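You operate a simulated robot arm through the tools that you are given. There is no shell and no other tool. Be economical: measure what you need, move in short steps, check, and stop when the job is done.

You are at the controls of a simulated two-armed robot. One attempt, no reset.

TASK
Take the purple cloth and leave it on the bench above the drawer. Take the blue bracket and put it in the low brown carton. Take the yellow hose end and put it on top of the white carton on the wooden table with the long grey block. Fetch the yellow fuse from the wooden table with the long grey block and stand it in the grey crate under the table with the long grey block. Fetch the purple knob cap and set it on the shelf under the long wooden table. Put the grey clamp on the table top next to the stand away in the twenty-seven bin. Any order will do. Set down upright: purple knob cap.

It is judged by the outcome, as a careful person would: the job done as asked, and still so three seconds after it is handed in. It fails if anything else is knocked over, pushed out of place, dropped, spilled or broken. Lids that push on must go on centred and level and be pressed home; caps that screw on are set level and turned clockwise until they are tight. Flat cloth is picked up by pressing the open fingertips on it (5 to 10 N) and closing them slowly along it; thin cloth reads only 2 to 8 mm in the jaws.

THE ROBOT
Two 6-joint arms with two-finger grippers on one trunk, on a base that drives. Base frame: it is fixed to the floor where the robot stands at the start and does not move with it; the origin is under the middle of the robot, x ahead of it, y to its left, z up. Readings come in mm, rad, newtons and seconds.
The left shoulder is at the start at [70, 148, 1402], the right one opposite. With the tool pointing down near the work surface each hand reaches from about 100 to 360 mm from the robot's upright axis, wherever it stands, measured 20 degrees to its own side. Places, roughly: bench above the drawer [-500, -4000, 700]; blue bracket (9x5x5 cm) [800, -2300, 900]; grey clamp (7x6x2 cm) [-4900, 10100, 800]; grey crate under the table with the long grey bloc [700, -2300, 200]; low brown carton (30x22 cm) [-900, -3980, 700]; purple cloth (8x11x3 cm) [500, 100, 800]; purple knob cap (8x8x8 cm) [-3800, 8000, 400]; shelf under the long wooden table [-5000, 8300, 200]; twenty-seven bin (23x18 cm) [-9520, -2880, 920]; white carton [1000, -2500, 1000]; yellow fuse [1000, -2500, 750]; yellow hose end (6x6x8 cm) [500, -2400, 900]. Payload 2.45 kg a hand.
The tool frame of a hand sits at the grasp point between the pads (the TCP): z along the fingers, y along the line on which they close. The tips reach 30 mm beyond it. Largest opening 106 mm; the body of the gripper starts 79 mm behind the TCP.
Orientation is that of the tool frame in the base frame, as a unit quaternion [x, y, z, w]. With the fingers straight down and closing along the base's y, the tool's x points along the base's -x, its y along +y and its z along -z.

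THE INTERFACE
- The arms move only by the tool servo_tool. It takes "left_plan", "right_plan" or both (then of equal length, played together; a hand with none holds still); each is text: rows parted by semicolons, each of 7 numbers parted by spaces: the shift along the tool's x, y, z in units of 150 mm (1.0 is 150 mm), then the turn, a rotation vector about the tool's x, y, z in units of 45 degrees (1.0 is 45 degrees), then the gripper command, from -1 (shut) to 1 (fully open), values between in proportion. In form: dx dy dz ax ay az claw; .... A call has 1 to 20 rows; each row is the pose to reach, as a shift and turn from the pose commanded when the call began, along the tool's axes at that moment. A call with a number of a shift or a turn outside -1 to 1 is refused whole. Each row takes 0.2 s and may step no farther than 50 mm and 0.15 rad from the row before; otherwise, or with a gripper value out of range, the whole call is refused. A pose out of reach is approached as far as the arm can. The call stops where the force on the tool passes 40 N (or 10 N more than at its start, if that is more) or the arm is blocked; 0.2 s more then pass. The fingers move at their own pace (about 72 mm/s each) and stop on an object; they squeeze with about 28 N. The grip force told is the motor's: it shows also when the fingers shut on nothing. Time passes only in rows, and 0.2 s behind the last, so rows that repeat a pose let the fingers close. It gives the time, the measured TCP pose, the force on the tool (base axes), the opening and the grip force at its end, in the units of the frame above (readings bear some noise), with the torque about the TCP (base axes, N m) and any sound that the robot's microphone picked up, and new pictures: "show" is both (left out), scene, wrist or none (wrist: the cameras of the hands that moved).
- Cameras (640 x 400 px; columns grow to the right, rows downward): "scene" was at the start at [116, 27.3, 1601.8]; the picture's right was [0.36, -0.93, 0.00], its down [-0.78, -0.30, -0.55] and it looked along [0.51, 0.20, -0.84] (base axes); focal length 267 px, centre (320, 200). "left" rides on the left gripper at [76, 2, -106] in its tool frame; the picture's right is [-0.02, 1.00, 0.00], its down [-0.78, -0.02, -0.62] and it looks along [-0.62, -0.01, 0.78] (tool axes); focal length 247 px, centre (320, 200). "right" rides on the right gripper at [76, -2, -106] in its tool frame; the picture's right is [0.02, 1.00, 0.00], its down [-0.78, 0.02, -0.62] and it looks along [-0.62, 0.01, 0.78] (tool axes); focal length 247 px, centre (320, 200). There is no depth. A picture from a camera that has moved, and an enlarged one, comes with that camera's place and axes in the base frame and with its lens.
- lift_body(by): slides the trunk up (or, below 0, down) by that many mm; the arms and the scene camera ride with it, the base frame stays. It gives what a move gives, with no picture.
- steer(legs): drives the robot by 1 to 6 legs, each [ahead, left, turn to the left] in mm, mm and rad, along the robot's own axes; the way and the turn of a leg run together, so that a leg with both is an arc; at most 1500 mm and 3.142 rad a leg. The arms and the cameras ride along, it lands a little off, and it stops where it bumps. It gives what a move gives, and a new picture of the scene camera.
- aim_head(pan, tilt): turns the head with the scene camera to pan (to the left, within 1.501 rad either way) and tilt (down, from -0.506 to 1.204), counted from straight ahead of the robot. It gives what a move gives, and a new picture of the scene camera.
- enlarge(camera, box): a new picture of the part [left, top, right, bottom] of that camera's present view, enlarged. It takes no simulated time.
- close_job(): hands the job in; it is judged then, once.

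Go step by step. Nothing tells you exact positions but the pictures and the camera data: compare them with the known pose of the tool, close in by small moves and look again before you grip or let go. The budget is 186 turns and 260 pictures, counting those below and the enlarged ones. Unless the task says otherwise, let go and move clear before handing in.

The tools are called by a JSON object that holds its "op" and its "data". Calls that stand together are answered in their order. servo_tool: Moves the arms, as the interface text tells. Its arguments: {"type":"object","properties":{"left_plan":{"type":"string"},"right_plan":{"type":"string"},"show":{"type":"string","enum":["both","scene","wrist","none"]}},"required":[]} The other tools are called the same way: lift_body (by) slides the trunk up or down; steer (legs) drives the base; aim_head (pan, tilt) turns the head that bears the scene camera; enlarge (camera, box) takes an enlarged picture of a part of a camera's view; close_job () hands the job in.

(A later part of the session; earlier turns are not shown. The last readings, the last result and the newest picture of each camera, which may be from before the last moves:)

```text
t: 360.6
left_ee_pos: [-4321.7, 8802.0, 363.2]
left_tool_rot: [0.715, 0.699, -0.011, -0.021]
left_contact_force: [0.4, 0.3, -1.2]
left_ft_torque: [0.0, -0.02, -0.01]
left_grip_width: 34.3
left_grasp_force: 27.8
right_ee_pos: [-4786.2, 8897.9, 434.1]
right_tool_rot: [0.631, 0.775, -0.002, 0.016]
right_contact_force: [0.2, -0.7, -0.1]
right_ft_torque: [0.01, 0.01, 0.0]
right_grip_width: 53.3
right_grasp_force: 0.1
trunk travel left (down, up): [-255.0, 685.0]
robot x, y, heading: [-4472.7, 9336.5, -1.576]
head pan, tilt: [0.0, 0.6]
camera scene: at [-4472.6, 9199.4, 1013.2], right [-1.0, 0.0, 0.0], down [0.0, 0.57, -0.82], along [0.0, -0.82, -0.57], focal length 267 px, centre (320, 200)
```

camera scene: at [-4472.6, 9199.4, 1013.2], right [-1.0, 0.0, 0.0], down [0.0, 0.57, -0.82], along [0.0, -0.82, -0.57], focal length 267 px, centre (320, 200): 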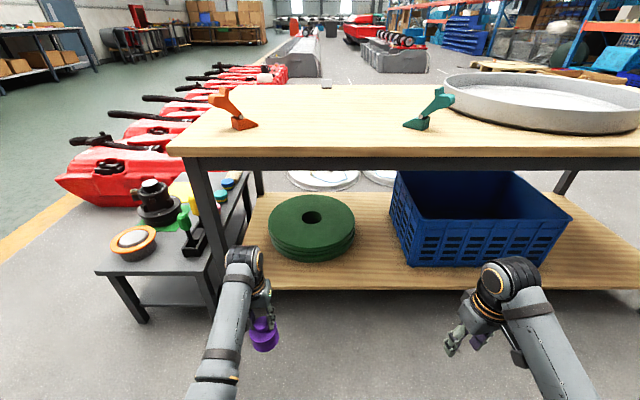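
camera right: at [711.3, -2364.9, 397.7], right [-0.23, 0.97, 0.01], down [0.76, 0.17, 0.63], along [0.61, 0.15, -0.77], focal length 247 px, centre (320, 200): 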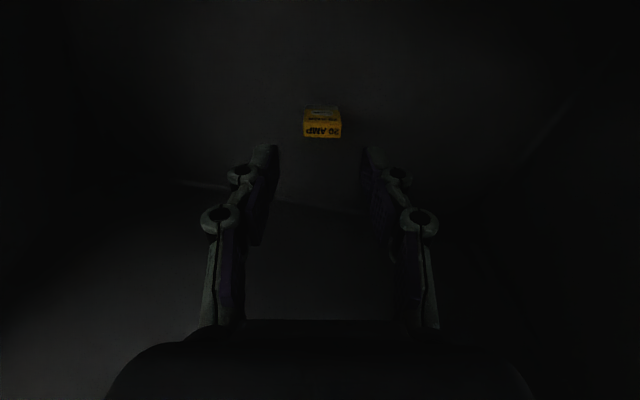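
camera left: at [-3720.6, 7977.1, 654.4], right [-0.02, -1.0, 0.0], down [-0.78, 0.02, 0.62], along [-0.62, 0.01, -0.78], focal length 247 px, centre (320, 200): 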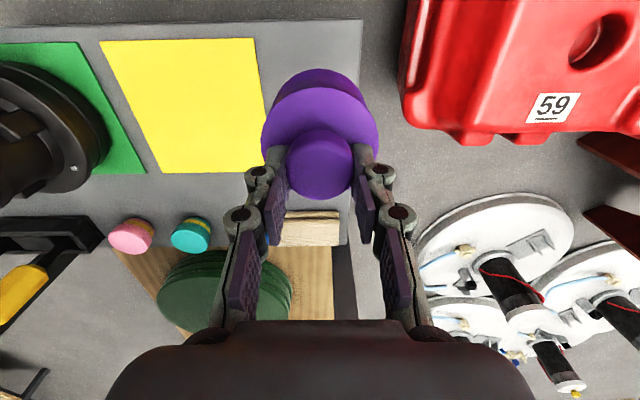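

{"op": "steer", "data": {"legs": [[0, -369, 0.003], [150, 0, 0]]}}

{"op": "servo_tool", "data": {"left_plan": "-0.1 0 0 -0.058 -0.018 0 -1; -0.25 0 0 -0.058 -0.018 0 -1; -0.4 0 0 -0.058 -0.018 0 -1; -0.4 0 0 -0.058 -0.018 0 -1", "show": "both"}}

```text
t: 363.9
left_ee_pos: [-4697.1, 8653.7, 363.5]
left_tool_rot: [0.714, 0.7, -0.011, -0.02]
left_contact_force: [-0.1, 0.1, -0.9]
left_ft_torque: [-0.01, 0.03, -0.02]
left_grip_width: 34.5
left_grasp_force: 28.5
right_ee_pos: [-5162.8, 8749.2, 434.5]
right_tool_rot: [0.63, 0.776, 0.0, 0.016]
right_contact_force: [-0.4, -0.9, 0.0]
right_ft_torque: [0.01, -0.01, 0.02]
right_grip_width: 52.9
right_grasp_force: 0.2
trunk travel left (down, up): [-255.0, 685.0]
robot x, y, heading: [-4846.3, 9181.7, -1.573]
head pan, tilt: [0.0, 0.6]
camera scene: at [-4849.0, 9050.6, 1013.1], right [-1.0, 0.0, 0.0], down [0.0, 0.57, -0.82], along [0.0, -0.82, -0.57], focal length 267 px, centre (320, 200)
```

scene: 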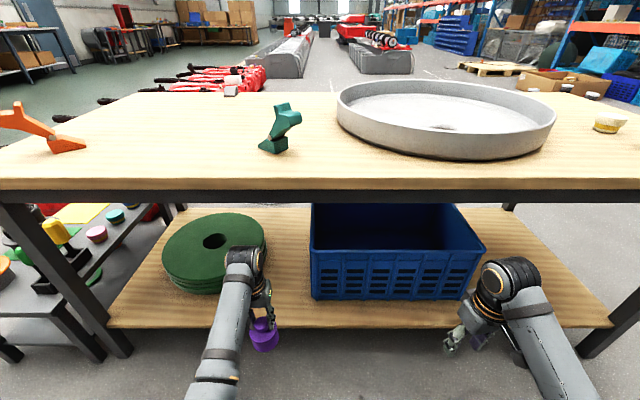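

```text
t: 364.9
left_ee_pos: [-4697.7, 8592.9, 361.7]
left_tool_rot: [0.715, 0.699, 0.0, 0.0]
left_contact_force: [1.2, -0.1, -0.5]
left_ft_torque: [0.02, 0.02, 0.03]
left_grip_width: 34.6
left_grasp_force: 27.7
right_ee_pos: [-5161.7, 8748.9, 435.3]
right_tool_rot: [0.631, 0.776, 0.0, 0.016]
right_contact_force: [0.5, -0.7, 0.1]
right_ft_torque: [0.04, 0.02, 0.04]
right_grip_width: 53.0
right_grasp_force: 0.0
trunk travel left (down, up): [-255.0, 685.0]
robot x, y, heading: [-4849.4, 9188.2, -1.575]
head pan, tilt: [0.0, 0.6]
camera scene: at [-4849.0, 9050.9, 1013.2], right [-1.0, 0.0, 0.0], down [0.0, 0.57, -0.82], along [0.0, -0.82, -0.57], focal length 267 px, centre (320, 200)
camera left: at [-4693.9, 8669.1, 468.9], right [1.0, -0.04, 0.0], down [-0.03, -0.78, 0.62], along [-0.03, -0.62, -0.78], focal length 247 px, centre (320, 200)
```

scene: 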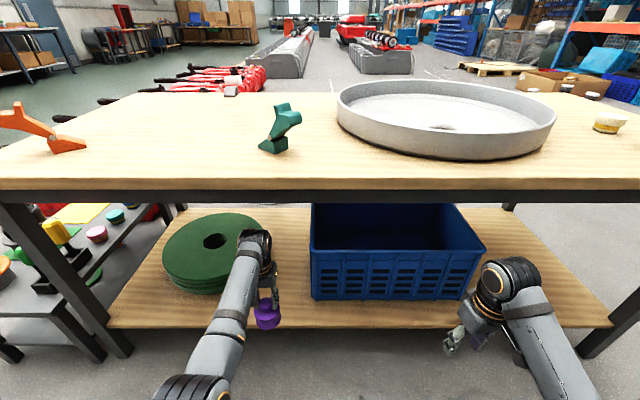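
left: 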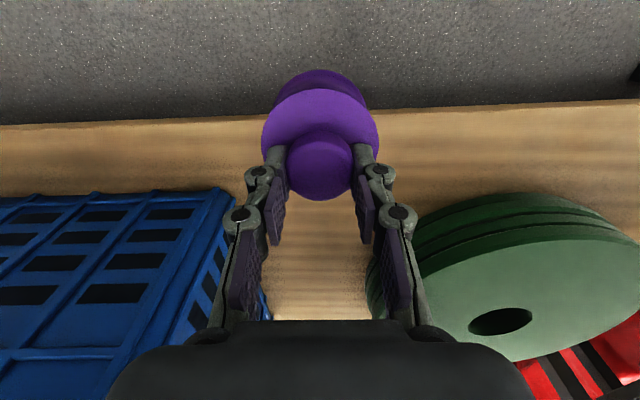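

{"op": "servo_tool", "data": {"left_plan": "-0.15 0.02 0 0 0 0 -1; -0.3 0.05 0 0 0 0 -1; -0.45 0.05 0 0 0 0 -1; -0.53 0.05 0 0 0 0 -1; -0.53 0.05 0.05 0 0 0 -1; -0.53 0.05 0.1 0 0 0 -1; -0.53 0.05 0.1 0 0 0 -1", "show": "both"}}

```text
t: 366.5
left_ee_pos: [-4687.6, 8533.6, 356.7]
left_tool_rot: [0.714, 0.7, 0.0, 0.0]
left_contact_force: [1.0, 0.0, -0.7]
left_ft_torque: [0.0, 0.02, 0.01]
left_grip_width: 34.1
left_grasp_force: 28.0
left hand out of reach, approached as far as the arm can: row 3, 4, 5, 6, 7
right_ee_pos: [-5161.3, 8748.3, 436.2]
right_tool_rot: [0.631, 0.776, 0.0, 0.016]
right_contact_force: [-0.2, 0.2, 0.2]
right_ft_torque: [-0.06, 0.05, 0.0]
right_grip_width: 53.3
right_grasp_force: 0.2
trunk travel left (down, up): [-255.0, 685.0]
robot x, y, heading: [-4850.8, 9189.4, -1.575]
head pan, tilt: [0.0, 0.6]
camera scene: at [-4849.0, 9050.9, 1013.2], right [-1.0, 0.0, 0.0], down [0.0, 0.57, -0.82], along [0.0, -0.82, -0.57], focal length 267 px, centre (320, 200)
camera left: at [-4684.2, 8609.8, 464.2], right [1.0, -0.04, 0.0], down [-0.03, -0.78, 0.62], along [-0.03, -0.62, -0.78], focal length 247 px, centre (320, 200)
```

scene: 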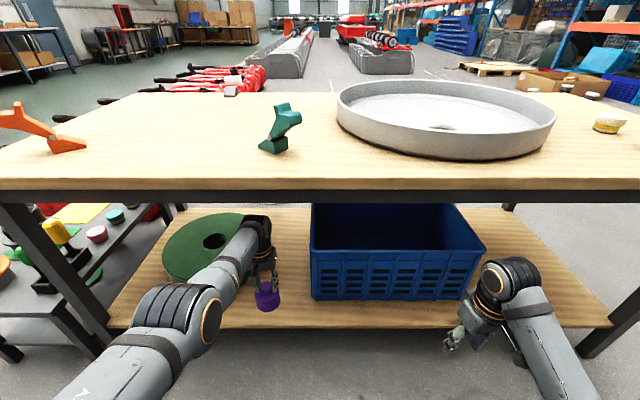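
left: 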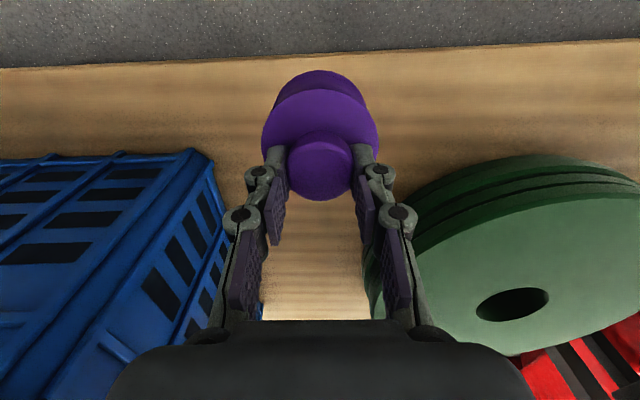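

{"op": "steer", "data": {"legs": [[45, 0, 0]]}}

{"op": "servo_tool", "data": {"left_plan": "0 0 0.03 0 0 0 -1; 0 0 0.06 0 0 0 -1; 0 0 0.09 0 0 0 -1; 0 0 0.12 0 0 0 -1; 0 0 0.15 0 0 0 -1; 0 0 0.18 0 0 0 -1; 0 0 0.21 0 0 0 -1; 0 0 0.24 0 0 0 -1; 0 0 0.27 0 0 0 -1; 0 0 0.3 0 0 0 -1", "show": "wrist"}}

```text
t: 367.4
left_ee_pos: [-4689.2, 8489.0, 355.5]
left_tool_rot: [0.714, 0.7, 0.001, 0.0]
left_contact_force: [-0.3, 0.5, -1.3]
left_ft_torque: [-0.01, -0.03, 0.02]
left_grip_width: 34.4
left_grasp_force: 28.0
right_ee_pos: [-5163.5, 8705.5, 435.4]
right_tool_rot: [0.63, 0.776, 0.0, 0.016]
right_contact_force: [0.3, 0.9, -0.7]
right_ft_torque: [0.01, -0.01, -0.03]
right_grip_width: 53.0
right_grasp_force: 0.0
trunk travel left (down, up): [-255.0, 685.0]
robot x, y, heading: [-4847.4, 9142.0, -1.579]
head pan, tilt: [0.0, 0.6]
camera scene: at [-4849.0, 9005.0, 1013.1], right [-1.0, 0.0, 0.0], down [0.0, 0.57, -0.82], along [0.0, -0.82, -0.57], focal length 267 px, centre (320, 200)
```

scene: 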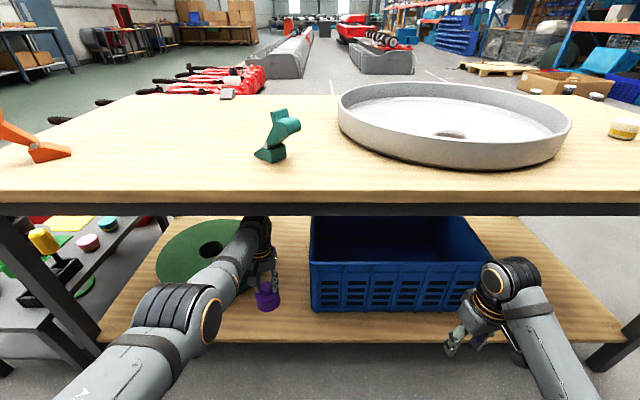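

```text
t: 369.6
left_ee_pos: [-4686.4, 8502.3, 323.3]
left_tool_rot: [0.714, 0.7, -0.001, 0.0]
left_contact_force: [0.3, 0.0, 0.1]
left_ft_torque: [0.01, -0.01, 0.0]
left_grip_width: 34.5
left_grasp_force: 28.2
left hand out of reach, approached as far as the arm can: row 3, 4, 5, 6, 7, 8, 9, 10
right_ee_pos: [-5162.9, 8704.5, 435.1]
right_tool_rot: [0.631, 0.775, -0.002, 0.016]
right_contact_force: [-1.1, 0.8, -1.1]
right_ft_torque: [-0.03, -0.03, 0.02]
right_grip_width: 52.7
right_grasp_force: 0.1
trunk travel left (down, up): [-255.0, 685.0]
robot x, y, heading: [-4846.9, 9142.5, -1.573]
head pan, tilt: [0.0, 0.6]
camera left: at [-4681.4, 8578.0, 429.4], right [1.0, -0.04, 0.0], down [-0.03, -0.78, 0.62], along [-0.03, -0.62, -0.78], focal length 247 px, centre (320, 200)
```

left: 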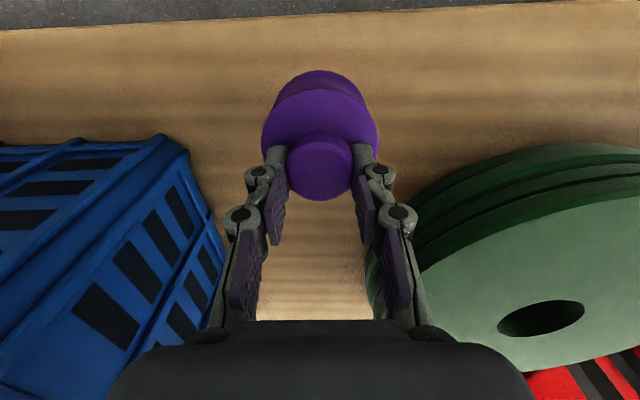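

{"op": "servo_tool", "data": {"left_plan": "0 0 -0.1 0 0 0 -1; -0.05 0 -0.25 0 0 0 -1; -0.05 0 -0.25 0 0 0 -1", "show": "none"}}

{"op": "lift_body", "data": {"by": -50}}

{"op": "servo_tool", "data": {"left_plan": "0 0 0.03 0 0 0 -1; 0 0 0.06 0 0 0 -1; 0 0 0.09 0 0 0 -1; 0 0 0.12 0 0 0 -1; 0 0 0.15 0 0 0 -1; 0 0 0.18 0 0 0 -1; 0 0 0.21 0 0 0 -1; 0 0 0.24 0 0 0 -1; 0 0 0.27 0 0 0 -1", "show": "wrist"}}

```text
t: 370.4
left_ee_pos: [-4685.3, 8493.7, 361.3]
left_tool_rot: [0.715, 0.699, -0.001, -0.001]
left_contact_force: [0.3, 0.0, -0.6]
left_ft_torque: [0.04, -0.01, 0.02]
left_grip_width: 34.5
left_grasp_force: 28.2
right_ee_pos: [-5163.2, 8703.8, 434.3]
right_tool_rot: [0.63, 0.776, 0.0, 0.017]
right_contact_force: [0.1, 0.1, -0.4]
right_ft_torque: [-0.01, 0.03, -0.02]
right_grip_width: 52.7
right_grasp_force: 0.1
trunk travel left (down, up): [-255.0, 685.0]
robot x, y, heading: [-4853.9, 9142.9, -1.573]
head pan, tilt: [0.0, 0.6]
```

```text
t: 371.4
left_ee_pos: [-4685.4, 8493.9, 310.9]
left_tool_rot: [0.714, 0.7, 0.0, 0.0]
left_contact_force: [0.1, 0.2, 0.2]
left_ft_torque: [-0.01, -0.01, -0.01]
left_grip_width: 34.4
left_grasp_force: 28.4
right_ee_pos: [-5162.3, 8703.7, 384.9]
right_tool_rot: [0.63, 0.776, -0.002, 0.017]
right_contact_force: [-0.7, -0.2, 0.2]
right_ft_torque: [-0.01, 0.0, -0.01]
right_grip_width: 53.1
right_grasp_force: 0.1
trunk travel left (down, up): [-205.0, 735.0]
robot x, y, heading: [-4848.4, 9143.0, -1.569]
head pan, tilt: [0.0, 0.6]
```

```text
t: 373.4
left_ee_pos: [-4684.7, 8497.1, 280.6]
left_tool_rot: [0.715, 0.699, -0.006, 0.005]
left_contact_force: [0.0, -6.6, 34.7]
left_ft_torque: [-0.02, 0.02, 0.05]
left_grip_width: 35.0
left_grasp_force: 28.1
left hand out of reach, approached as far as the arm can: row 7, 8, 9
right_ee_pos: [-5162.9, 8706.2, 388.1]
right_tool_rot: [0.63, 0.776, -0.002, 0.018]
right_contact_force: [0.1, -0.4, 0.6]
right_ft_torque: [0.01, -0.01, -0.01]
right_grip_width: 53.1
right_grasp_force: 0.1
trunk travel left (down, up): [-205.0, 735.0]
robot x, y, heading: [-4849.3, 9143.5, -1.575]
head pan, tilt: [0.0, 0.6]
camera left: at [-4679.7, 8576.2, 387.1], right [1.0, -0.04, 0.0], down [-0.03, -0.77, 0.63], along [-0.03, -0.63, -0.77], focal length 247 px, centre (320, 200)
```

left: 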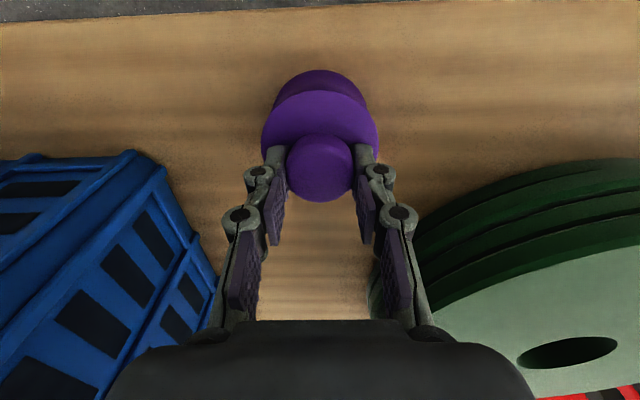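

The knob is on the shelf, upright. I'll ease off, release and rise clear.

{"op": "servo_tool", "data": {"left_plan": "0 0 -0.02 0 0 0 -1; 0 0 -0.03 0 0 0 -0.3; 0 0 -0.03 0 0 0 0; 0 0 -0.03 0 0 0 0.2; 0 0 -0.03 0 0 0 0.2; 0 0 -0.2 0 0 0 0.2; 0 0 -0.4 0 0 0 0.2; 0 0 -0.4 0 0 0 0.2", "show": "wrist"}}

```text
t: 375.1
left_ee_pos: [-4683.9, 8482.7, 325.8]
left_tool_rot: [0.714, 0.7, 0.001, -0.001]
left_contact_force: [0.5, -0.4, 0.7]
left_ft_torque: [0.02, 0.04, 0.0]
left_grip_width: 63.6
left_grasp_force: 0.1
left hand out of reach, approached as far as the arm can: row 6, 7, 8
right_ee_pos: [-5161.8, 8704.0, 386.6]
right_tool_rot: [0.63, 0.776, -0.001, 0.017]
right_contact_force: [0.7, 0.4, 0.3]
right_ft_torque: [0.01, -0.01, -0.03]
right_grip_width: 53.1
right_grasp_force: 0.0
trunk travel left (down, up): [-205.0, 735.0]
robot x, y, heading: [-4847.0, 9139.2, -1.573]
head pan, tilt: [0.0, 0.6]
camera left: at [-4680.5, 8559.5, 433.9], right [1.0, -0.04, 0.0], down [-0.03, -0.78, 0.62], along [-0.03, -0.62, -0.79], focal length 247 px, centre (320, 200)
```

left: 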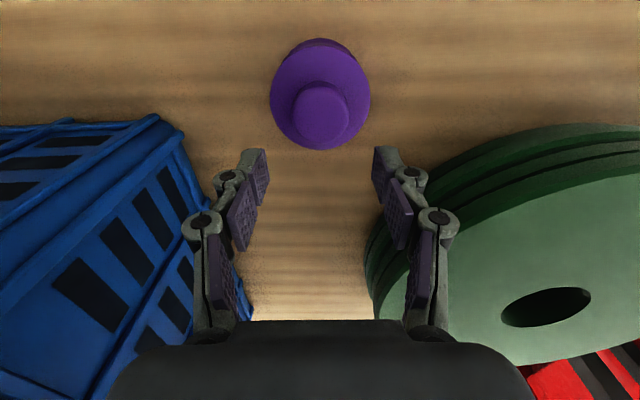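

{"op": "lift_body", "data": {"by": 50}}

{"op": "steer", "data": {"legs": [[-220, 0, 0]]}}

{"op": "servo_tool", "data": {"left_plan": "0.2 0 0 0 0 0 0.2; 0.4 0 -0.1 0 0 0 0.2; 0.6 0 -0.2 0 0 0 0.2; 0.8 0 -0.3 0 0 0 0.2; 0.98 0 -0.4 0 0 0 0.2", "show": "none"}}

{"op": "lift_body", "data": {"by": 400}}

{"op": "enlarge", "data": {"camera": "scene", "box": [0, 0, 640, 400]}}

```text
t: 376.1
left_ee_pos: [-4684.6, 8484.1, 376.2]
left_tool_rot: [0.714, 0.7, 0.0, 0.0]
left_contact_force: [0.2, 0.3, 0.7]
left_ft_torque: [0.04, -0.02, 0.01]
left_grip_width: 63.5
left_grasp_force: 0.0
right_ee_pos: [-5163.6, 8705.2, 435.1]
right_tool_rot: [0.631, 0.776, -0.001, 0.016]
right_contact_force: [0.2, 0.5, -0.1]
right_ft_torque: [0.0, -0.03, -0.01]
right_grip_width: 53.0
right_grasp_force: 0.1
trunk travel left (down, up): [-255.0, 685.0]
robot x, y, heading: [-4851.1, 9140.0, -1.576]
head pan, tilt: [0.0, 0.6]
```

```text
t: 377.8
left_ee_pos: [-4686.6, 8703.2, 377.1]
left_tool_rot: [0.716, 0.698, 0.001, 0.0]
left_contact_force: [0.0, -0.4, 0.3]
left_ft_torque: [0.02, -0.01, -0.04]
left_grip_width: 63.8
left_grasp_force: 0.1
right_ee_pos: [-5163.1, 8924.5, 435.1]
right_tool_rot: [0.632, 0.775, -0.001, 0.017]
right_contact_force: [-1.1, 1.2, -0.1]
right_ft_torque: [0.01, -0.01, -0.01]
right_grip_width: 53.2
right_grasp_force: 0.0
trunk travel left (down, up): [-255.0, 685.0]
robot x, y, heading: [-4844.6, 9362.3, -1.574]
head pan, tilt: [0.0, 0.6]
camera scene: at [-4848.8, 9226.4, 1013.3], right [-1.0, 0.0, 0.0], down [0.0, 0.56, -0.83], along [0.0, -0.83, -0.56], focal length 267 px, centre (320, 200)
```

scene: 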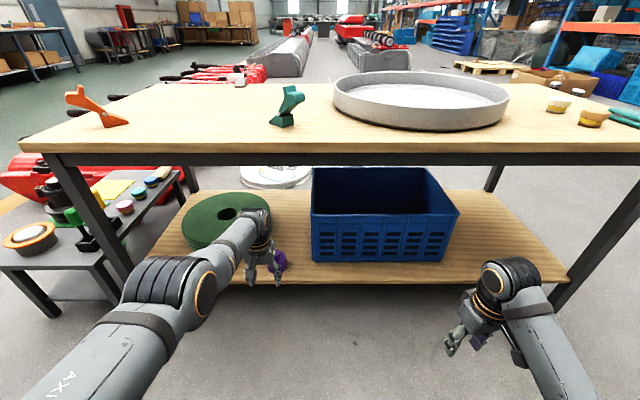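

```text
t: 379.0
left_ee_pos: [-4696.4, 8703.4, 381.5]
left_tool_rot: [0.716, 0.698, 0.001, 0.0]
left_contact_force: [-0.2, -0.2, -0.4]
left_ft_torque: [0.01, 0.0, 0.01]
left_grip_width: 63.5
left_grasp_force: 0.0
left hand out of reach, approached as far as the arm can: row 1, 2, 3, 4, 5
right_ee_pos: [-5163.1, 8925.0, 435.5]
right_tool_rot: [0.632, 0.775, -0.001, 0.017]
right_contact_force: [0.2, -0.1, 0.4]
right_ft_torque: [-0.01, -0.01, -0.02]
right_grip_width: 53.1
right_grasp_force: 0.0
trunk travel left (down, up): [-255.0, 685.0]
robot x, y, heading: [-4849.2, 9364.0, -1.571]
head pan, tilt: [0.0, 0.6]
```

```text
t: 382.8
left_ee_pos: [-4696.3, 8703.2, 780.4]
left_tool_rot: [0.715, 0.699, 0.001, -0.001]
left_contact_force: [1.1, -0.2, 0.8]
left_ft_torque: [0.01, -0.01, 0.0]
left_grip_width: 63.4
left_grasp_force: 0.0
right_ee_pos: [-5162.7, 8925.2, 834.7]
right_tool_rot: [0.632, 0.774, -0.001, 0.016]
right_contact_force: [-1.0, -0.7, -0.5]
right_ft_torque: [-0.01, 0.01, -0.01]
right_grip_width: 52.8
right_grasp_force: 0.1
trunk travel left (down, up): [-655.0, 285.0]
robot x, y, heading: [-4847.9, 9365.5, -1.573]
head pan, tilt: [0.0, 0.6]
```

```text
1.00 times, centred on (320, 200) of scene (not enlarged: the box is as wide or as high as the picture)
camera zoom: at [-4848.9, 9225.8, 1413.2], right [-1.0, 0.0, 0.0], down [0.0, 0.57, -0.82], along [0.0, -0.82, -0.57], focal length 267 px, centre (320, 200)
```

zoom: 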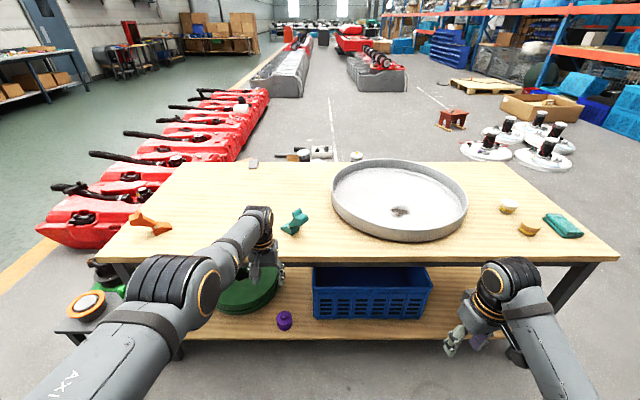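

The knob cap stands on the shelf. I'll raise fully, turn round to face the table with the clamp.

{"op": "lift_body", "data": {"by": 280}}

{"op": "steer", "data": {"legs": [[0, 0, 3.14]]}}

```text
t: 385.6
left_ee_pos: [-4695.9, 8701.8, 1061.8]
left_tool_rot: [0.716, 0.699, 0.001, -0.002]
left_contact_force: [-0.6, 0.3, -0.3]
left_ft_torque: [0.01, -0.01, -0.01]
left_grip_width: 63.4
left_grasp_force: 0.0
right_ee_pos: [-5163.5, 8925.7, 1115.1]
right_tool_rot: [0.632, 0.775, -0.001, 0.017]
right_contact_force: [0.2, -0.1, -0.3]
right_ft_torque: [-0.02, -0.02, -0.01]
right_grip_width: 53.3
right_grasp_force: 0.1
trunk travel left (down, up): [-935.0, 5.0]
robot x, y, heading: [-4850.4, 9365.1, -1.566]
head pan, tilt: [0.0, 0.6]
```

```text
t: 393.4
left_ee_pos: [-5002.2, 10022.9, 1062.3]
left_tool_rot: [-0.699, 0.715, -0.001, 0.0]
left_contact_force: [0.4, 0.2, 0.8]
left_ft_torque: [0.0, 0.01, 0.02]
left_grip_width: 63.6
left_grasp_force: 0.1
right_ee_pos: [-4535.3, 9802.0, 1115.3]
right_tool_rot: [0.776, -0.631, -0.018, -0.001]
right_contact_force: [-0.5, -0.5, 0.4]
right_ft_torque: [0.02, -0.04, 0.02]
right_grip_width: 52.9
right_grasp_force: 0.1
trunk travel left (down, up): [-935.0, 5.0]
robot x, y, heading: [-4849.8, 9367.4, 1.572]
head pan, tilt: [0.0, 0.6]
camera scene: at [-4847.9, 9503.3, 1693.2], right [1.0, 0.0, 0.0], down [0.0, -0.57, -0.82], along [0.0, 0.82, -0.57], focal length 267 px, centre (320, 200)
```

scene: 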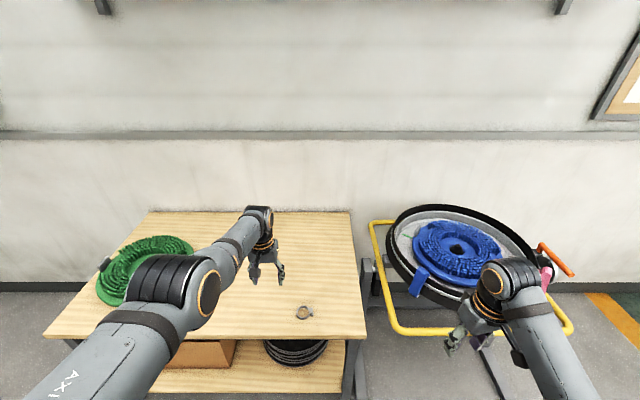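

{"op": "enlarge", "data": {"camera": "scene", "box": [270, 290, 334, 330]}}

{"op": "enlarge", "data": {"camera": "left", "box": [0, 0, 640, 400]}}

```text
10.00 times, centred on (302, 310) of scene
camera zoom: at [-4847.9, 9503.3, 1693.2], right [1.0, 0.0, 0.0], down [0.0, -0.57, -0.82], along [0.0, 0.82, -0.57], focal length 2667 px, centre (500, -900)
```

zoom: 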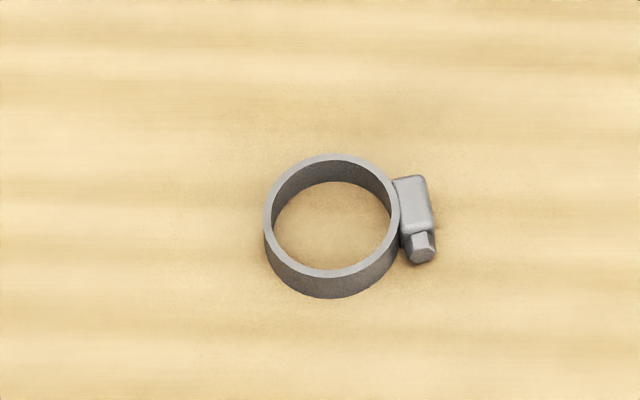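

```text
1.00 times, centred on (320, 200) of left (not enlarged: the box is as wide or as high as the picture)
camera zoom: at [-5005.4, 9946.5, 1169.0], right [-1.0, 0.04, 0.0], down [0.03, 0.78, 0.62], along [0.03, 0.62, -0.79], focal length 247 px, centre (320, 200)
```

zoom: 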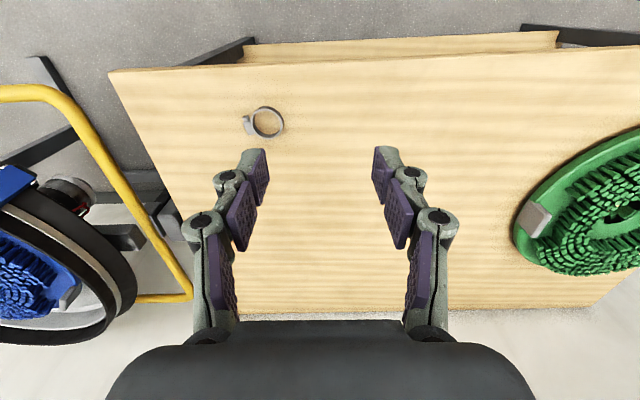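

The grey clamp is a hose-clamp ring at about [−4911, 10095], table top z≈752. I'll line up the left hand above it with the base and lower.

{"op": "steer", "data": {"legs": [[70, -96, 0]]}}

{"op": "lift_body", "data": {"by": -180}}

{"op": "servo_tool", "data": {"left_plan": "0 0 0 0 0 0 0.6; 0 0 0 0 0 0 0.9; 0 0 0 0 0 0 0.9", "show": "both"}}

```text
t: 394.6
left_ee_pos: [-4909.5, 10092.4, 1062.8]
left_tool_rot: [-0.7, 0.714, -0.002, 0.0]
left_contact_force: [-0.3, 0.4, 0.6]
left_ft_torque: [0.04, -0.06, -0.01]
left_grip_width: 63.5
left_grasp_force: 0.1
right_ee_pos: [-4441.0, 9870.1, 1116.1]
right_tool_rot: [0.776, -0.63, -0.015, -0.002]
right_contact_force: [-0.7, -0.5, 0.1]
right_ft_torque: [-0.02, -0.03, 0.01]
right_grip_width: 52.9
right_grasp_force: 0.0
trunk travel left (down, up): [-935.0, 5.0]
robot x, y, heading: [-4751.8, 9434.2, 1.573]
head pan, tilt: [0.0, 0.6]
camera scene: at [-4755.2, 9571.3, 1693.5], right [1.0, 0.0, 0.0], down [0.0, -0.56, -0.83], along [0.0, 0.83, -0.56], focal length 267 px, centre (320, 200)
```

scene: 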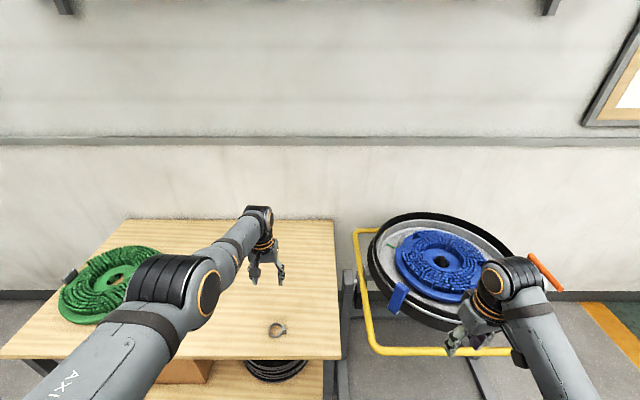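

```text
t: 396.6
left_ee_pos: [-4905.8, 10092.8, 882.0]
left_tool_rot: [-0.7, 0.714, -0.002, -0.001]
left_contact_force: [0.1, -0.7, -0.3]
left_ft_torque: [0.02, -0.02, 0.05]
left_grip_width: 63.7
left_grasp_force: 0.1
right_ee_pos: [-4438.1, 9871.4, 935.5]
right_tool_rot: [0.776, -0.63, -0.017, -0.001]
right_contact_force: [-0.5, 0.0, 0.4]
right_ft_torque: [0.04, -0.03, 0.0]
right_grip_width: 53.1
right_grasp_force: 0.1
trunk travel left (down, up): [-755.0, 185.0]
robot x, y, heading: [-4750.7, 9431.6, 1.572]
head pan, tilt: [0.0, 0.6]
```

```text
t: 397.4
left_ee_pos: [-4906.8, 10092.3, 882.1]
left_tool_rot: [-0.7, 0.714, -0.002, -0.001]
left_contact_force: [0.7, 1.1, 0.1]
left_ft_torque: [-0.03, 0.0, 0.0]
left_grip_width: 100.7
left_grasp_force: 0.0
right_ee_pos: [-4438.7, 9871.8, 935.2]
right_tool_rot: [0.776, -0.631, -0.017, -0.001]
right_contact_force: [0.3, 0.1, -0.9]
right_ft_torque: [-0.04, 0.02, 0.0]
right_grip_width: 53.2
right_grasp_force: 0.2
trunk travel left (down, up): [-755.0, 185.0]
robot x, y, heading: [-4752.1, 9430.8, 1.568]
head pan, tilt: [0.0, 0.6]
camera scene: at [-4752.0, 9573.7, 1513.2], right [1.0, 0.0, 0.0], down [0.0, -0.57, -0.82], along [0.0, 0.82, -0.57], focal length 267 px, centre (320, 200)
camera left: at [-4909.3, 10017.1, 988.9], right [-1.0, 0.04, 0.0], down [0.03, 0.78, 0.62], along [0.03, 0.62, -0.79], focal length 247 px, centre (320, 200)
```

scene: 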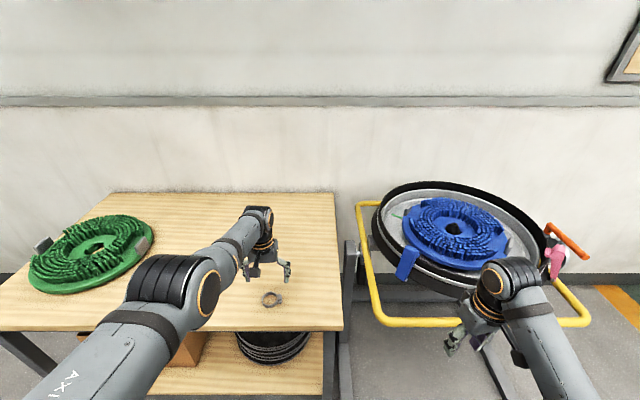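
left: 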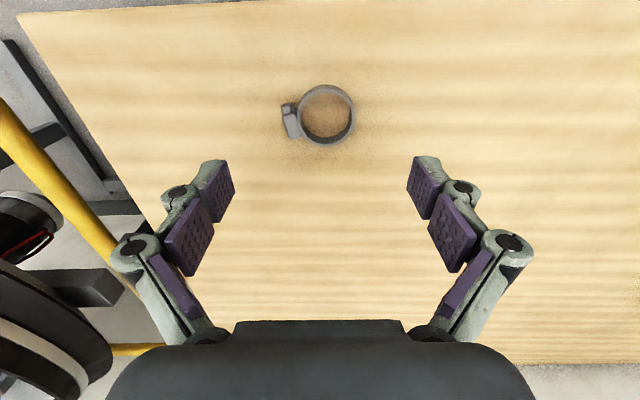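

{"op": "lift_body", "data": {"by": -72}}

{"op": "enlarge", "data": {"camera": "left", "box": [0, 0, 640, 400]}}

```text
t: 398.5
left_ee_pos: [-4906.4, 10093.2, 809.2]
left_tool_rot: [-0.7, 0.714, -0.001, -0.001]
left_contact_force: [-0.2, -0.9, 0.8]
left_ft_torque: [-0.03, 0.0, -0.02]
left_grip_width: 100.6
left_grasp_force: 0.1
right_ee_pos: [-4439.6, 9871.5, 864.3]
right_tool_rot: [0.776, -0.631, -0.017, -0.002]
right_contact_force: [0.4, -0.5, 0.2]
right_ft_torque: [0.01, 0.02, 0.02]
right_grip_width: 53.1
right_grasp_force: 0.2
trunk travel left (down, up): [-683.0, 257.0]
robot x, y, heading: [-4751.0, 9432.9, 1.569]
head pan, tilt: [0.0, 0.6]
```

```text
1.00 times, centred on (320, 200) of left (not enlarged: the box is as wide or as high as the picture)
camera zoom: at [-4909.3, 10017.0, 917.1], right [-1.0, 0.04, 0.0], down [0.03, 0.78, 0.62], along [0.03, 0.62, -0.79], focal length 247 px, centre (320, 200)
```

zoom: 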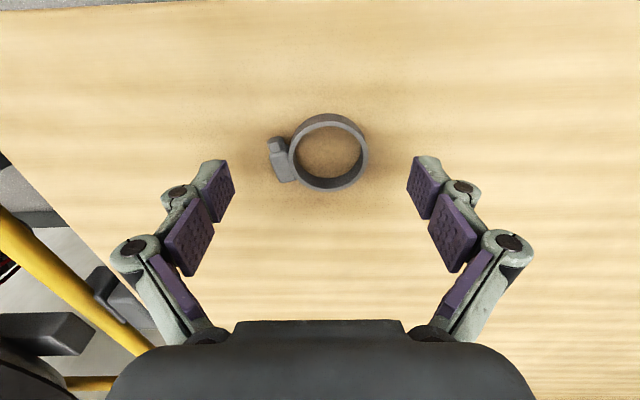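

{"op": "servo_tool", "data": {"left_plan": "-0.027 0.01 0.05 0 0 0 0.8; -0.027 0.01 0.05 0 0 0 0.5; -0.027 0.01 0.05 0 0 0 0.3; -0.027 0.01 0.05 0 0 0 0.1; -0.027 0.01 0.05 0 0 0 -0.3; -0.027 0.01 0.05 0 0 0 -1; -0.027 0.01 0.05 0 0 0 -1", "show": "wrist"}}

```text
t: 400.1
left_ee_pos: [-4909.3, 10093.6, 803.9]
left_tool_rot: [-0.7, 0.714, -0.002, -0.002]
left_contact_force: [-0.6, 0.7, 0.2]
left_ft_torque: [0.05, 0.01, -0.03]
left_grip_width: 0.2
left_grasp_force: 27.9
left hand out of reach, approached as far as the arm can: row 1, 2, 3, 4, 5, 6, 7
right_ee_pos: [-4438.9, 9872.2, 863.3]
right_tool_rot: [0.776, -0.631, -0.018, -0.002]
right_contact_force: [0.1, -0.1, 0.5]
right_ft_torque: [0.03, 0.01, -0.01]
right_grip_width: 52.9
right_grasp_force: 0.1
trunk travel left (down, up): [-683.0, 257.0]
robot x, y, heading: [-4751.0, 9435.2, 1.571]
head pan, tilt: [0.0, 0.6]
camera left: at [-4911.4, 10016.6, 911.0], right [-1.0, 0.04, 0.0], down [0.03, 0.79, 0.62], along [0.03, 0.62, -0.79], focal length 247 px, centre (320, 200)
```

left: 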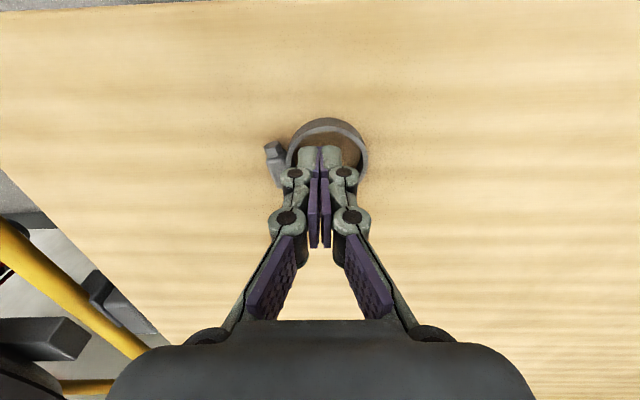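

The fingers closed above the ring, so the table is lower than I estimated. I'll reopen, gain slack with the trunk, and feel for the table in small steps.

{"op": "servo_tool", "data": {"left_plan": "0 0 -0.15 0 0 0 -0.5; 0 0 -0.3 0 0 0 0.3; 0 0 -0.4 0 0 0 0.9; 0 0 -0.4 0 0 0 0.9; 0 0 -0.4 0 0 0 0.9", "show": "none"}}

{"op": "steer", "data": {"legs": [[25, 0, 0]]}}

{"op": "lift_body", "data": {"by": -75}}

{"op": "enlarge", "data": {"camera": "left", "box": [0, 0, 640, 400]}}

```text
t: 401.3
left_ee_pos: [-4906.5, 10105.4, 860.8]
left_tool_rot: [-0.7, 0.714, -0.002, -0.002]
left_contact_force: [1.2, -0.9, 0.1]
left_ft_torque: [-0.03, 0.0, -0.01]
left_grip_width: 100.9
left_grasp_force: 0.1
left hand out of reach, approached as far as the arm can: row 1, 2, 3, 4, 5
right_ee_pos: [-4439.0, 9870.9, 863.6]
right_tool_rot: [0.776, -0.63, -0.017, -0.001]
right_contact_force: [0.3, -0.8, -0.9]
right_ft_torque: [0.03, 0.03, -0.01]
right_grip_width: 52.9
right_grasp_force: 0.1
trunk travel left (down, up): [-683.0, 257.0]
robot x, y, heading: [-4751.5, 9435.8, 1.57]
head pan, tilt: [0.0, 0.6]
```

```text
t: 402.1
left_ee_pos: [-4906.8, 10128.8, 862.8]
left_tool_rot: [-0.7, 0.715, -0.001, -0.001]
left_contact_force: [0.5, 0.0, 0.0]
left_ft_torque: [0.02, -0.02, 0.02]
left_grip_width: 100.9
left_grasp_force: 0.0
right_ee_pos: [-4438.4, 9895.0, 864.6]
right_tool_rot: [0.776, -0.63, -0.017, -0.003]
right_contact_force: [0.1, -0.9, 0.1]
right_ft_torque: [0.03, -0.02, -0.01]
right_grip_width: 52.9
right_grasp_force: 0.1
trunk travel left (down, up): [-683.0, 257.0]
robot x, y, heading: [-4749.7, 9454.2, 1.569]
head pan, tilt: [0.0, 0.6]
camera scene: at [-4752.0, 9594.4, 1441.7], right [1.0, 0.0, 0.0], down [0.0, -0.56, -0.83], along [0.0, 0.83, -0.56], focal length 267 px, centre (320, 200)
```

scene: 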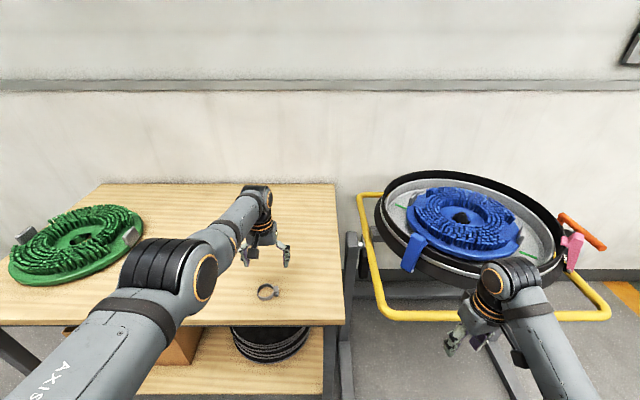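

```text
t: 403.2
left_ee_pos: [-4906.2, 10130.1, 786.2]
left_tool_rot: [-0.7, 0.714, -0.001, -0.002]
left_contact_force: [-0.4, 0.0, 0.4]
left_ft_torque: [0.0, 0.01, -0.01]
left_grip_width: 100.8
left_grasp_force: 0.1
right_ee_pos: [-4439.5, 9897.7, 788.4]
right_tool_rot: [0.776, -0.63, -0.018, -0.001]
right_contact_force: [-0.1, -0.2, -0.1]
right_ft_torque: [-0.03, 0.01, -0.03]
right_grip_width: 53.0
right_grasp_force: 0.1
trunk travel left (down, up): [-608.0, 332.0]
robot x, y, heading: [-4749.6, 9455.7, 1.569]
head pan, tilt: [0.0, 0.6]
```

```text
1.00 times, centred on (320, 200) of left (not enlarged: the box is as wide or as high as the picture)
camera zoom: at [-4909.0, 10055.0, 893.2], right [-1.0, 0.04, 0.0], down [0.03, 0.79, 0.62], along [0.03, 0.62, -0.79], focal length 247 px, centre (320, 200)
```

zoom: 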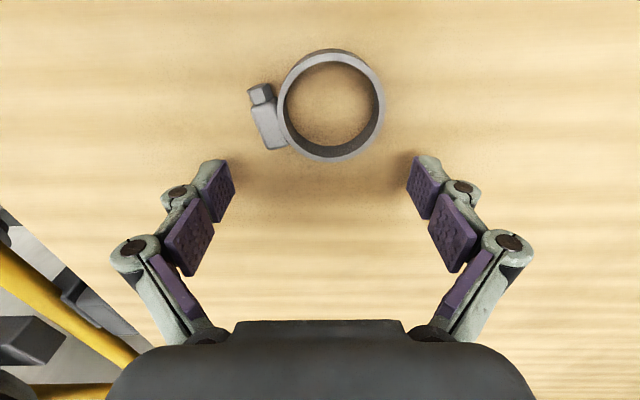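

{"op": "servo_tool", "data": {"left_plan": "0 0 -0.08 0 0 0 0.9; 0.11 0 -0.08 0 0 0 0.9; 0.215 0 -0.08 0 0 0 0.9; 0.215 0 0 0 0 0 0.9; 0.215 0 0.02 0 0 0 0.9; 0.215 0 0.02 0 0 0 0.9", "show": "wrist"}}

```text
t: 404.6
left_ee_pos: [-4905.4, 10127.7, 778.7]
left_tool_rot: [-0.7, 0.714, -0.001, -0.002]
left_contact_force: [-0.4, -1.0, -0.7]
left_ft_torque: [0.0, 0.0, 0.0]
left_grip_width: 100.8
left_grasp_force: 0.0
left hand out of reach, approached as far as the arm can: row 2, 3, 4, 5, 6
right_ee_pos: [-4439.3, 9896.8, 788.8]
right_tool_rot: [0.776, -0.631, -0.016, 0.0]
right_contact_force: [-0.2, 0.3, 0.4]
right_ft_torque: [0.02, -0.02, 0.0]
right_grip_width: 53.0
right_grasp_force: 0.0
trunk travel left (down, up): [-608.0, 332.0]
robot x, y, heading: [-4753.4, 9458.2, 1.572]
head pan, tilt: [0.0, 0.6]
camera left: at [-4907.8, 10053.1, 885.7], right [-1.0, 0.04, 0.0], down [0.03, 0.79, 0.62], along [0.03, 0.62, -0.79], focal length 247 px, centre (320, 200)
```

left: 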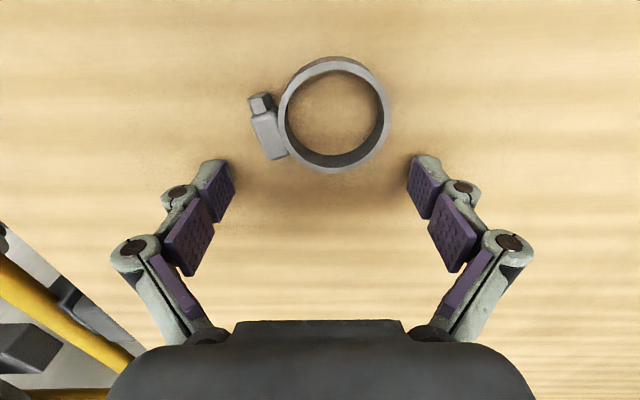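

{"op": "steer", "data": {"legs": [[-32, 0, 0]]}}

{"op": "enlarge", "data": {"camera": "left", "box": [0, 0, 640, 400]}}

```text
t: 405.5
left_ee_pos: [-4905.5, 10097.9, 777.3]
left_tool_rot: [-0.7, 0.714, -0.003, -0.003]
left_contact_force: [-0.6, 0.5, -0.3]
left_ft_torque: [0.02, -0.01, -0.01]
left_grip_width: 100.8
left_grasp_force: 0.0
right_ee_pos: [-4439.9, 9867.0, 787.7]
right_tool_rot: [0.776, -0.631, -0.016, 0.0]
right_contact_force: [-0.2, 0.2, 0.1]
right_ft_torque: [0.0, 0.02, -0.03]
right_grip_width: 52.9
right_grasp_force: 0.1
trunk travel left (down, up): [-608.0, 332.0]
robot x, y, heading: [-4752.2, 9426.5, 1.569]
head pan, tilt: [0.0, 0.6]
camera scene: at [-4752.0, 9568.2, 1366.0], right [1.0, 0.0, 0.0], down [0.0, -0.57, -0.82], along [0.0, 0.82, -0.57], focal length 267 px, centre (320, 200)
```

scene: 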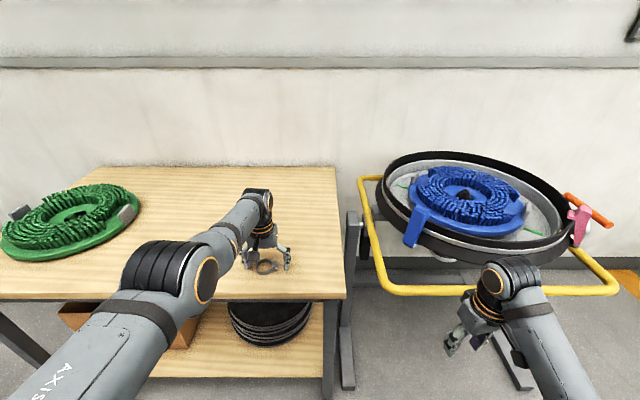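

```text
1.00 times, centred on (320, 200) of left (not enlarged: the box is as wide or as high as the picture)
camera zoom: at [-4908.2, 10022.6, 885.1], right [-1.0, 0.04, 0.0], down [0.03, 0.79, 0.62], along [0.03, 0.62, -0.79], focal length 247 px, centre (320, 200)
```

zoom: 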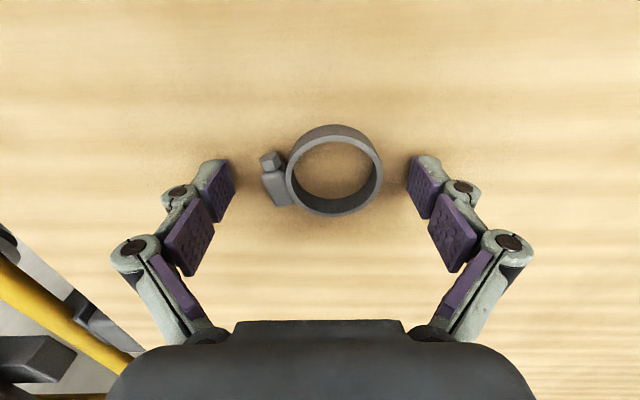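

{"op": "servo_tool", "data": {"left_plan": "0 0 -0.03 0 0 0 0.8; 0 0 -0.03 0 0 0 0.5; 0 0 -0.03 0 0 0 0.3; 0 0 -0.03 0 0 0 0.1; 0 0 -0.03 0 0 0 -0.3; 0 0 -0.03 0 0 0 -1; 0 0 -0.03 0 0 0 -1", "show": "wrist"}}

```text
t: 407.1
left_ee_pos: [-4905.2, 10097.9, 785.8]
left_tool_rot: [-0.7, 0.714, 0.001, -0.001]
left_contact_force: [3.2, 7.2, 27.0]
left_ft_torque: [0.02, -0.53, 0.06]
left_grip_width: 65.2
left_grasp_force: 28.6
right_ee_pos: [-4437.5, 9863.5, 789.1]
right_tool_rot: [0.776, -0.63, -0.018, -0.002]
right_contact_force: [0.0, -0.2, 0.1]
right_ft_torque: [0.0, 0.01, 0.0]
right_grip_width: 53.0
right_grasp_force: 0.0
trunk travel left (down, up): [-608.0, 332.0]
robot x, y, heading: [-4750.4, 9424.3, 1.57]
head pan, tilt: [0.0, 0.6]
camera left: at [-4907.0, 10021.8, 893.0], right [-1.0, 0.04, 0.0], down [0.03, 0.78, 0.62], along [0.03, 0.62, -0.78], focal length 247 px, centre (320, 200)
```

left: 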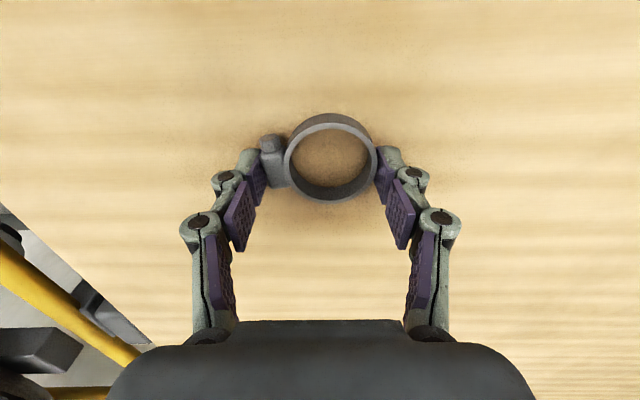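

Gripped at 65 mm. I'll lift with the trunk and check it.

{"op": "lift_body", "data": {"by": 300}}

{"op": "enlarge", "data": {"camera": "left", "box": [0, 0, 640, 400]}}

{"op": "aim_head", "data": {"pan": 1.5, "tilt": 0.3}}

```text
t: 410.1
left_ee_pos: [-4905.9, 10098.0, 1082.1]
left_tool_rot: [-0.7, 0.714, -0.003, -0.003]
left_contact_force: [-0.2, 0.1, -0.2]
left_ft_torque: [-0.04, -0.01, 0.0]
left_grip_width: 64.6
left_grasp_force: 27.4
right_ee_pos: [-4439.7, 9865.7, 1089.0]
right_tool_rot: [0.776, -0.63, -0.016, -0.001]
right_contact_force: [-0.2, -0.4, 1.0]
right_ft_torque: [0.04, 0.02, -0.03]
right_grip_width: 53.2
right_grasp_force: 0.0
trunk travel left (down, up): [-908.0, 32.0]
robot x, y, heading: [-4748.3, 9429.9, 1.569]
head pan, tilt: [0.0, 0.6]
```

```text
1.00 times, centred on (320, 200) of left (not enlarged: the box is as wide or as high as the picture)
camera zoom: at [-4908.3, 10022.9, 1189.5], right [-1.0, 0.04, 0.0], down [0.03, 0.79, 0.62], along [0.03, 0.62, -0.79], focal length 247 px, centre (320, 200)
```

zoom: 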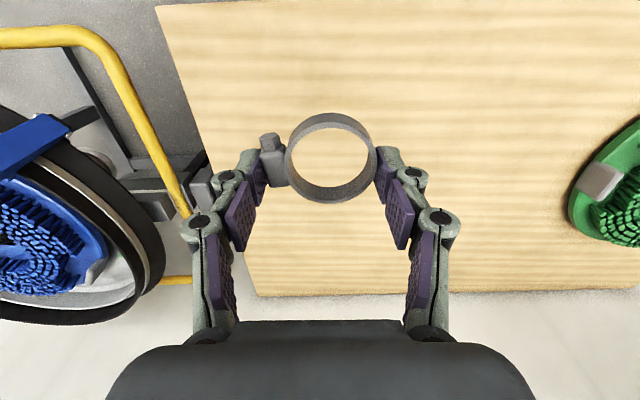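

```text
t: 411.7
left_ee_pos: [-4906.6, 10097.7, 1081.8]
left_tool_rot: [-0.7, 0.715, -0.002, -0.003]
left_contact_force: [0.0, -0.3, -0.1]
left_ft_torque: [0.01, 0.01, 0.03]
left_grip_width: 64.4
left_grasp_force: 28.4
right_ee_pos: [-4439.4, 9864.9, 1089.0]
right_tool_rot: [0.776, -0.631, -0.016, -0.001]
right_contact_force: [-0.1, -0.4, 0.7]
right_ft_torque: [0.01, 0.01, 0.02]
right_grip_width: 52.8
right_grasp_force: 0.2
trunk travel left (down, up): [-908.0, 32.0]
robot x, y, heading: [-4756.2, 9424.0, 1.57]
head pan, tilt: [1.499, 0.3]
camera scene: at [-4845.2, 9485.7, 1693.7], right [0.07, 1.0, 0.0], down [0.29, -0.02, -0.96], along [-0.95, 0.07, -0.3], focal length 267 px, centre (320, 200)
```

scene: 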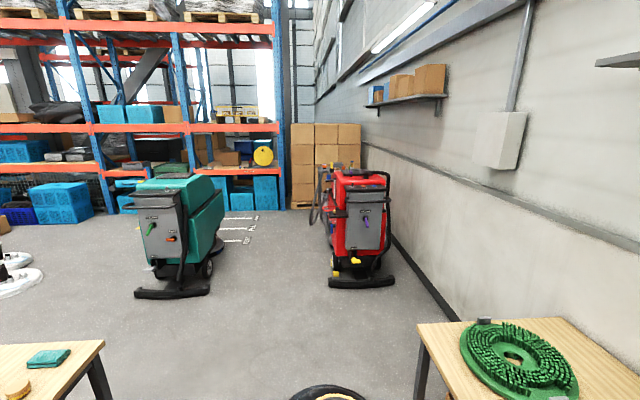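

The clamp is held. The bin is far across the hall at about [−9520, −2880]; I'll return by the clear aisle and go south.

{"op": "aim_head", "data": {"pan": 0.0, "tilt": 0.25}}

{"op": "steer", "data": {"legs": [[-60, 0, 0], [0, 0, -1.57], [1500, 0, 0], [1500, 0, 0], [0, 0, -1.57], [1500, 0, 0]]}}

```text
t: 413.3
left_ee_pos: [-4906.0, 10098.5, 1081.6]
left_tool_rot: [-0.7, 0.714, -0.002, -0.003]
left_contact_force: [0.9, 0.3, -0.1]
left_ft_torque: [-0.01, 0.05, 0.02]
left_grip_width: 64.4
left_grasp_force: 28.2
right_ee_pos: [-4440.1, 9865.5, 1088.3]
right_tool_rot: [0.776, -0.631, -0.016, -0.001]
right_contact_force: [0.2, 0.1, 0.0]
right_ft_torque: [0.0, -0.01, 0.02]
right_grip_width: 53.1
right_grasp_force: 0.0
trunk travel left (down, up): [-908.0, 32.0]
robot x, y, heading: [-4753.8, 9425.1, 1.565]
head pan, tilt: [0.0, 0.25]
camera scene: at [-4752.1, 9572.3, 1698.4], right [1.0, 0.0, 0.0], down [0.0, -0.25, -0.97], along [0.0, 0.97, -0.25], focal length 267 px, centre (320, 200)
```

scene: 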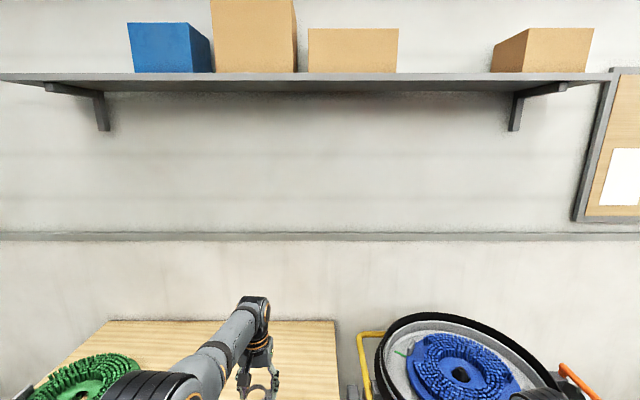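

```text
t: 443.1
left_ee_pos: [-1772.5, 7107.8, 1082.2]
left_tool_rot: [0.744, 0.668, 0.002, -0.002]
left_contact_force: [0.5, 1.3, -0.3]
left_ft_torque: [0.0, 0.04, -0.01]
left_grip_width: 62.9
left_grasp_force: 27.9
right_ee_pos: [-2218.3, 7379.4, 1087.9]
right_tool_rot: [0.663, 0.749, -0.002, 0.016]
right_contact_force: [0.7, 0.3, -0.5]
right_ft_torque: [-0.01, -0.01, 0.0]
right_grip_width: 53.1
right_grasp_force: 0.1
trunk travel left (down, up): [-908.0, 32.0]
robot x, y, heading: [-1869.3, 7784.2, -1.655]
head pan, tilt: [0.0, 0.25]
camera scene: at [-1880.5, 7648.5, 1698.5], right [-1.0, 0.09, 0.0], down [0.02, 0.25, -0.97], along [-0.08, -0.97, -0.25], focal length 267 px, centre (320, 200)
```

scene: 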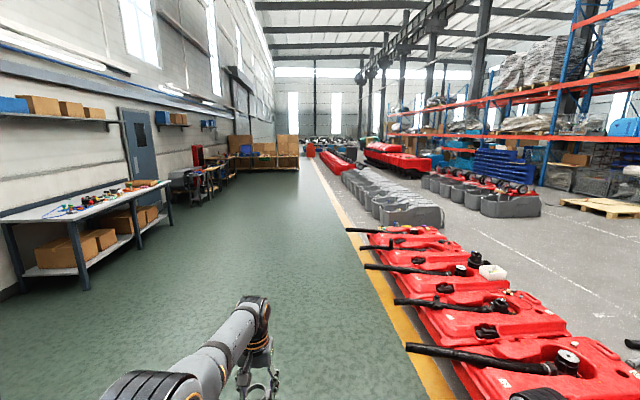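

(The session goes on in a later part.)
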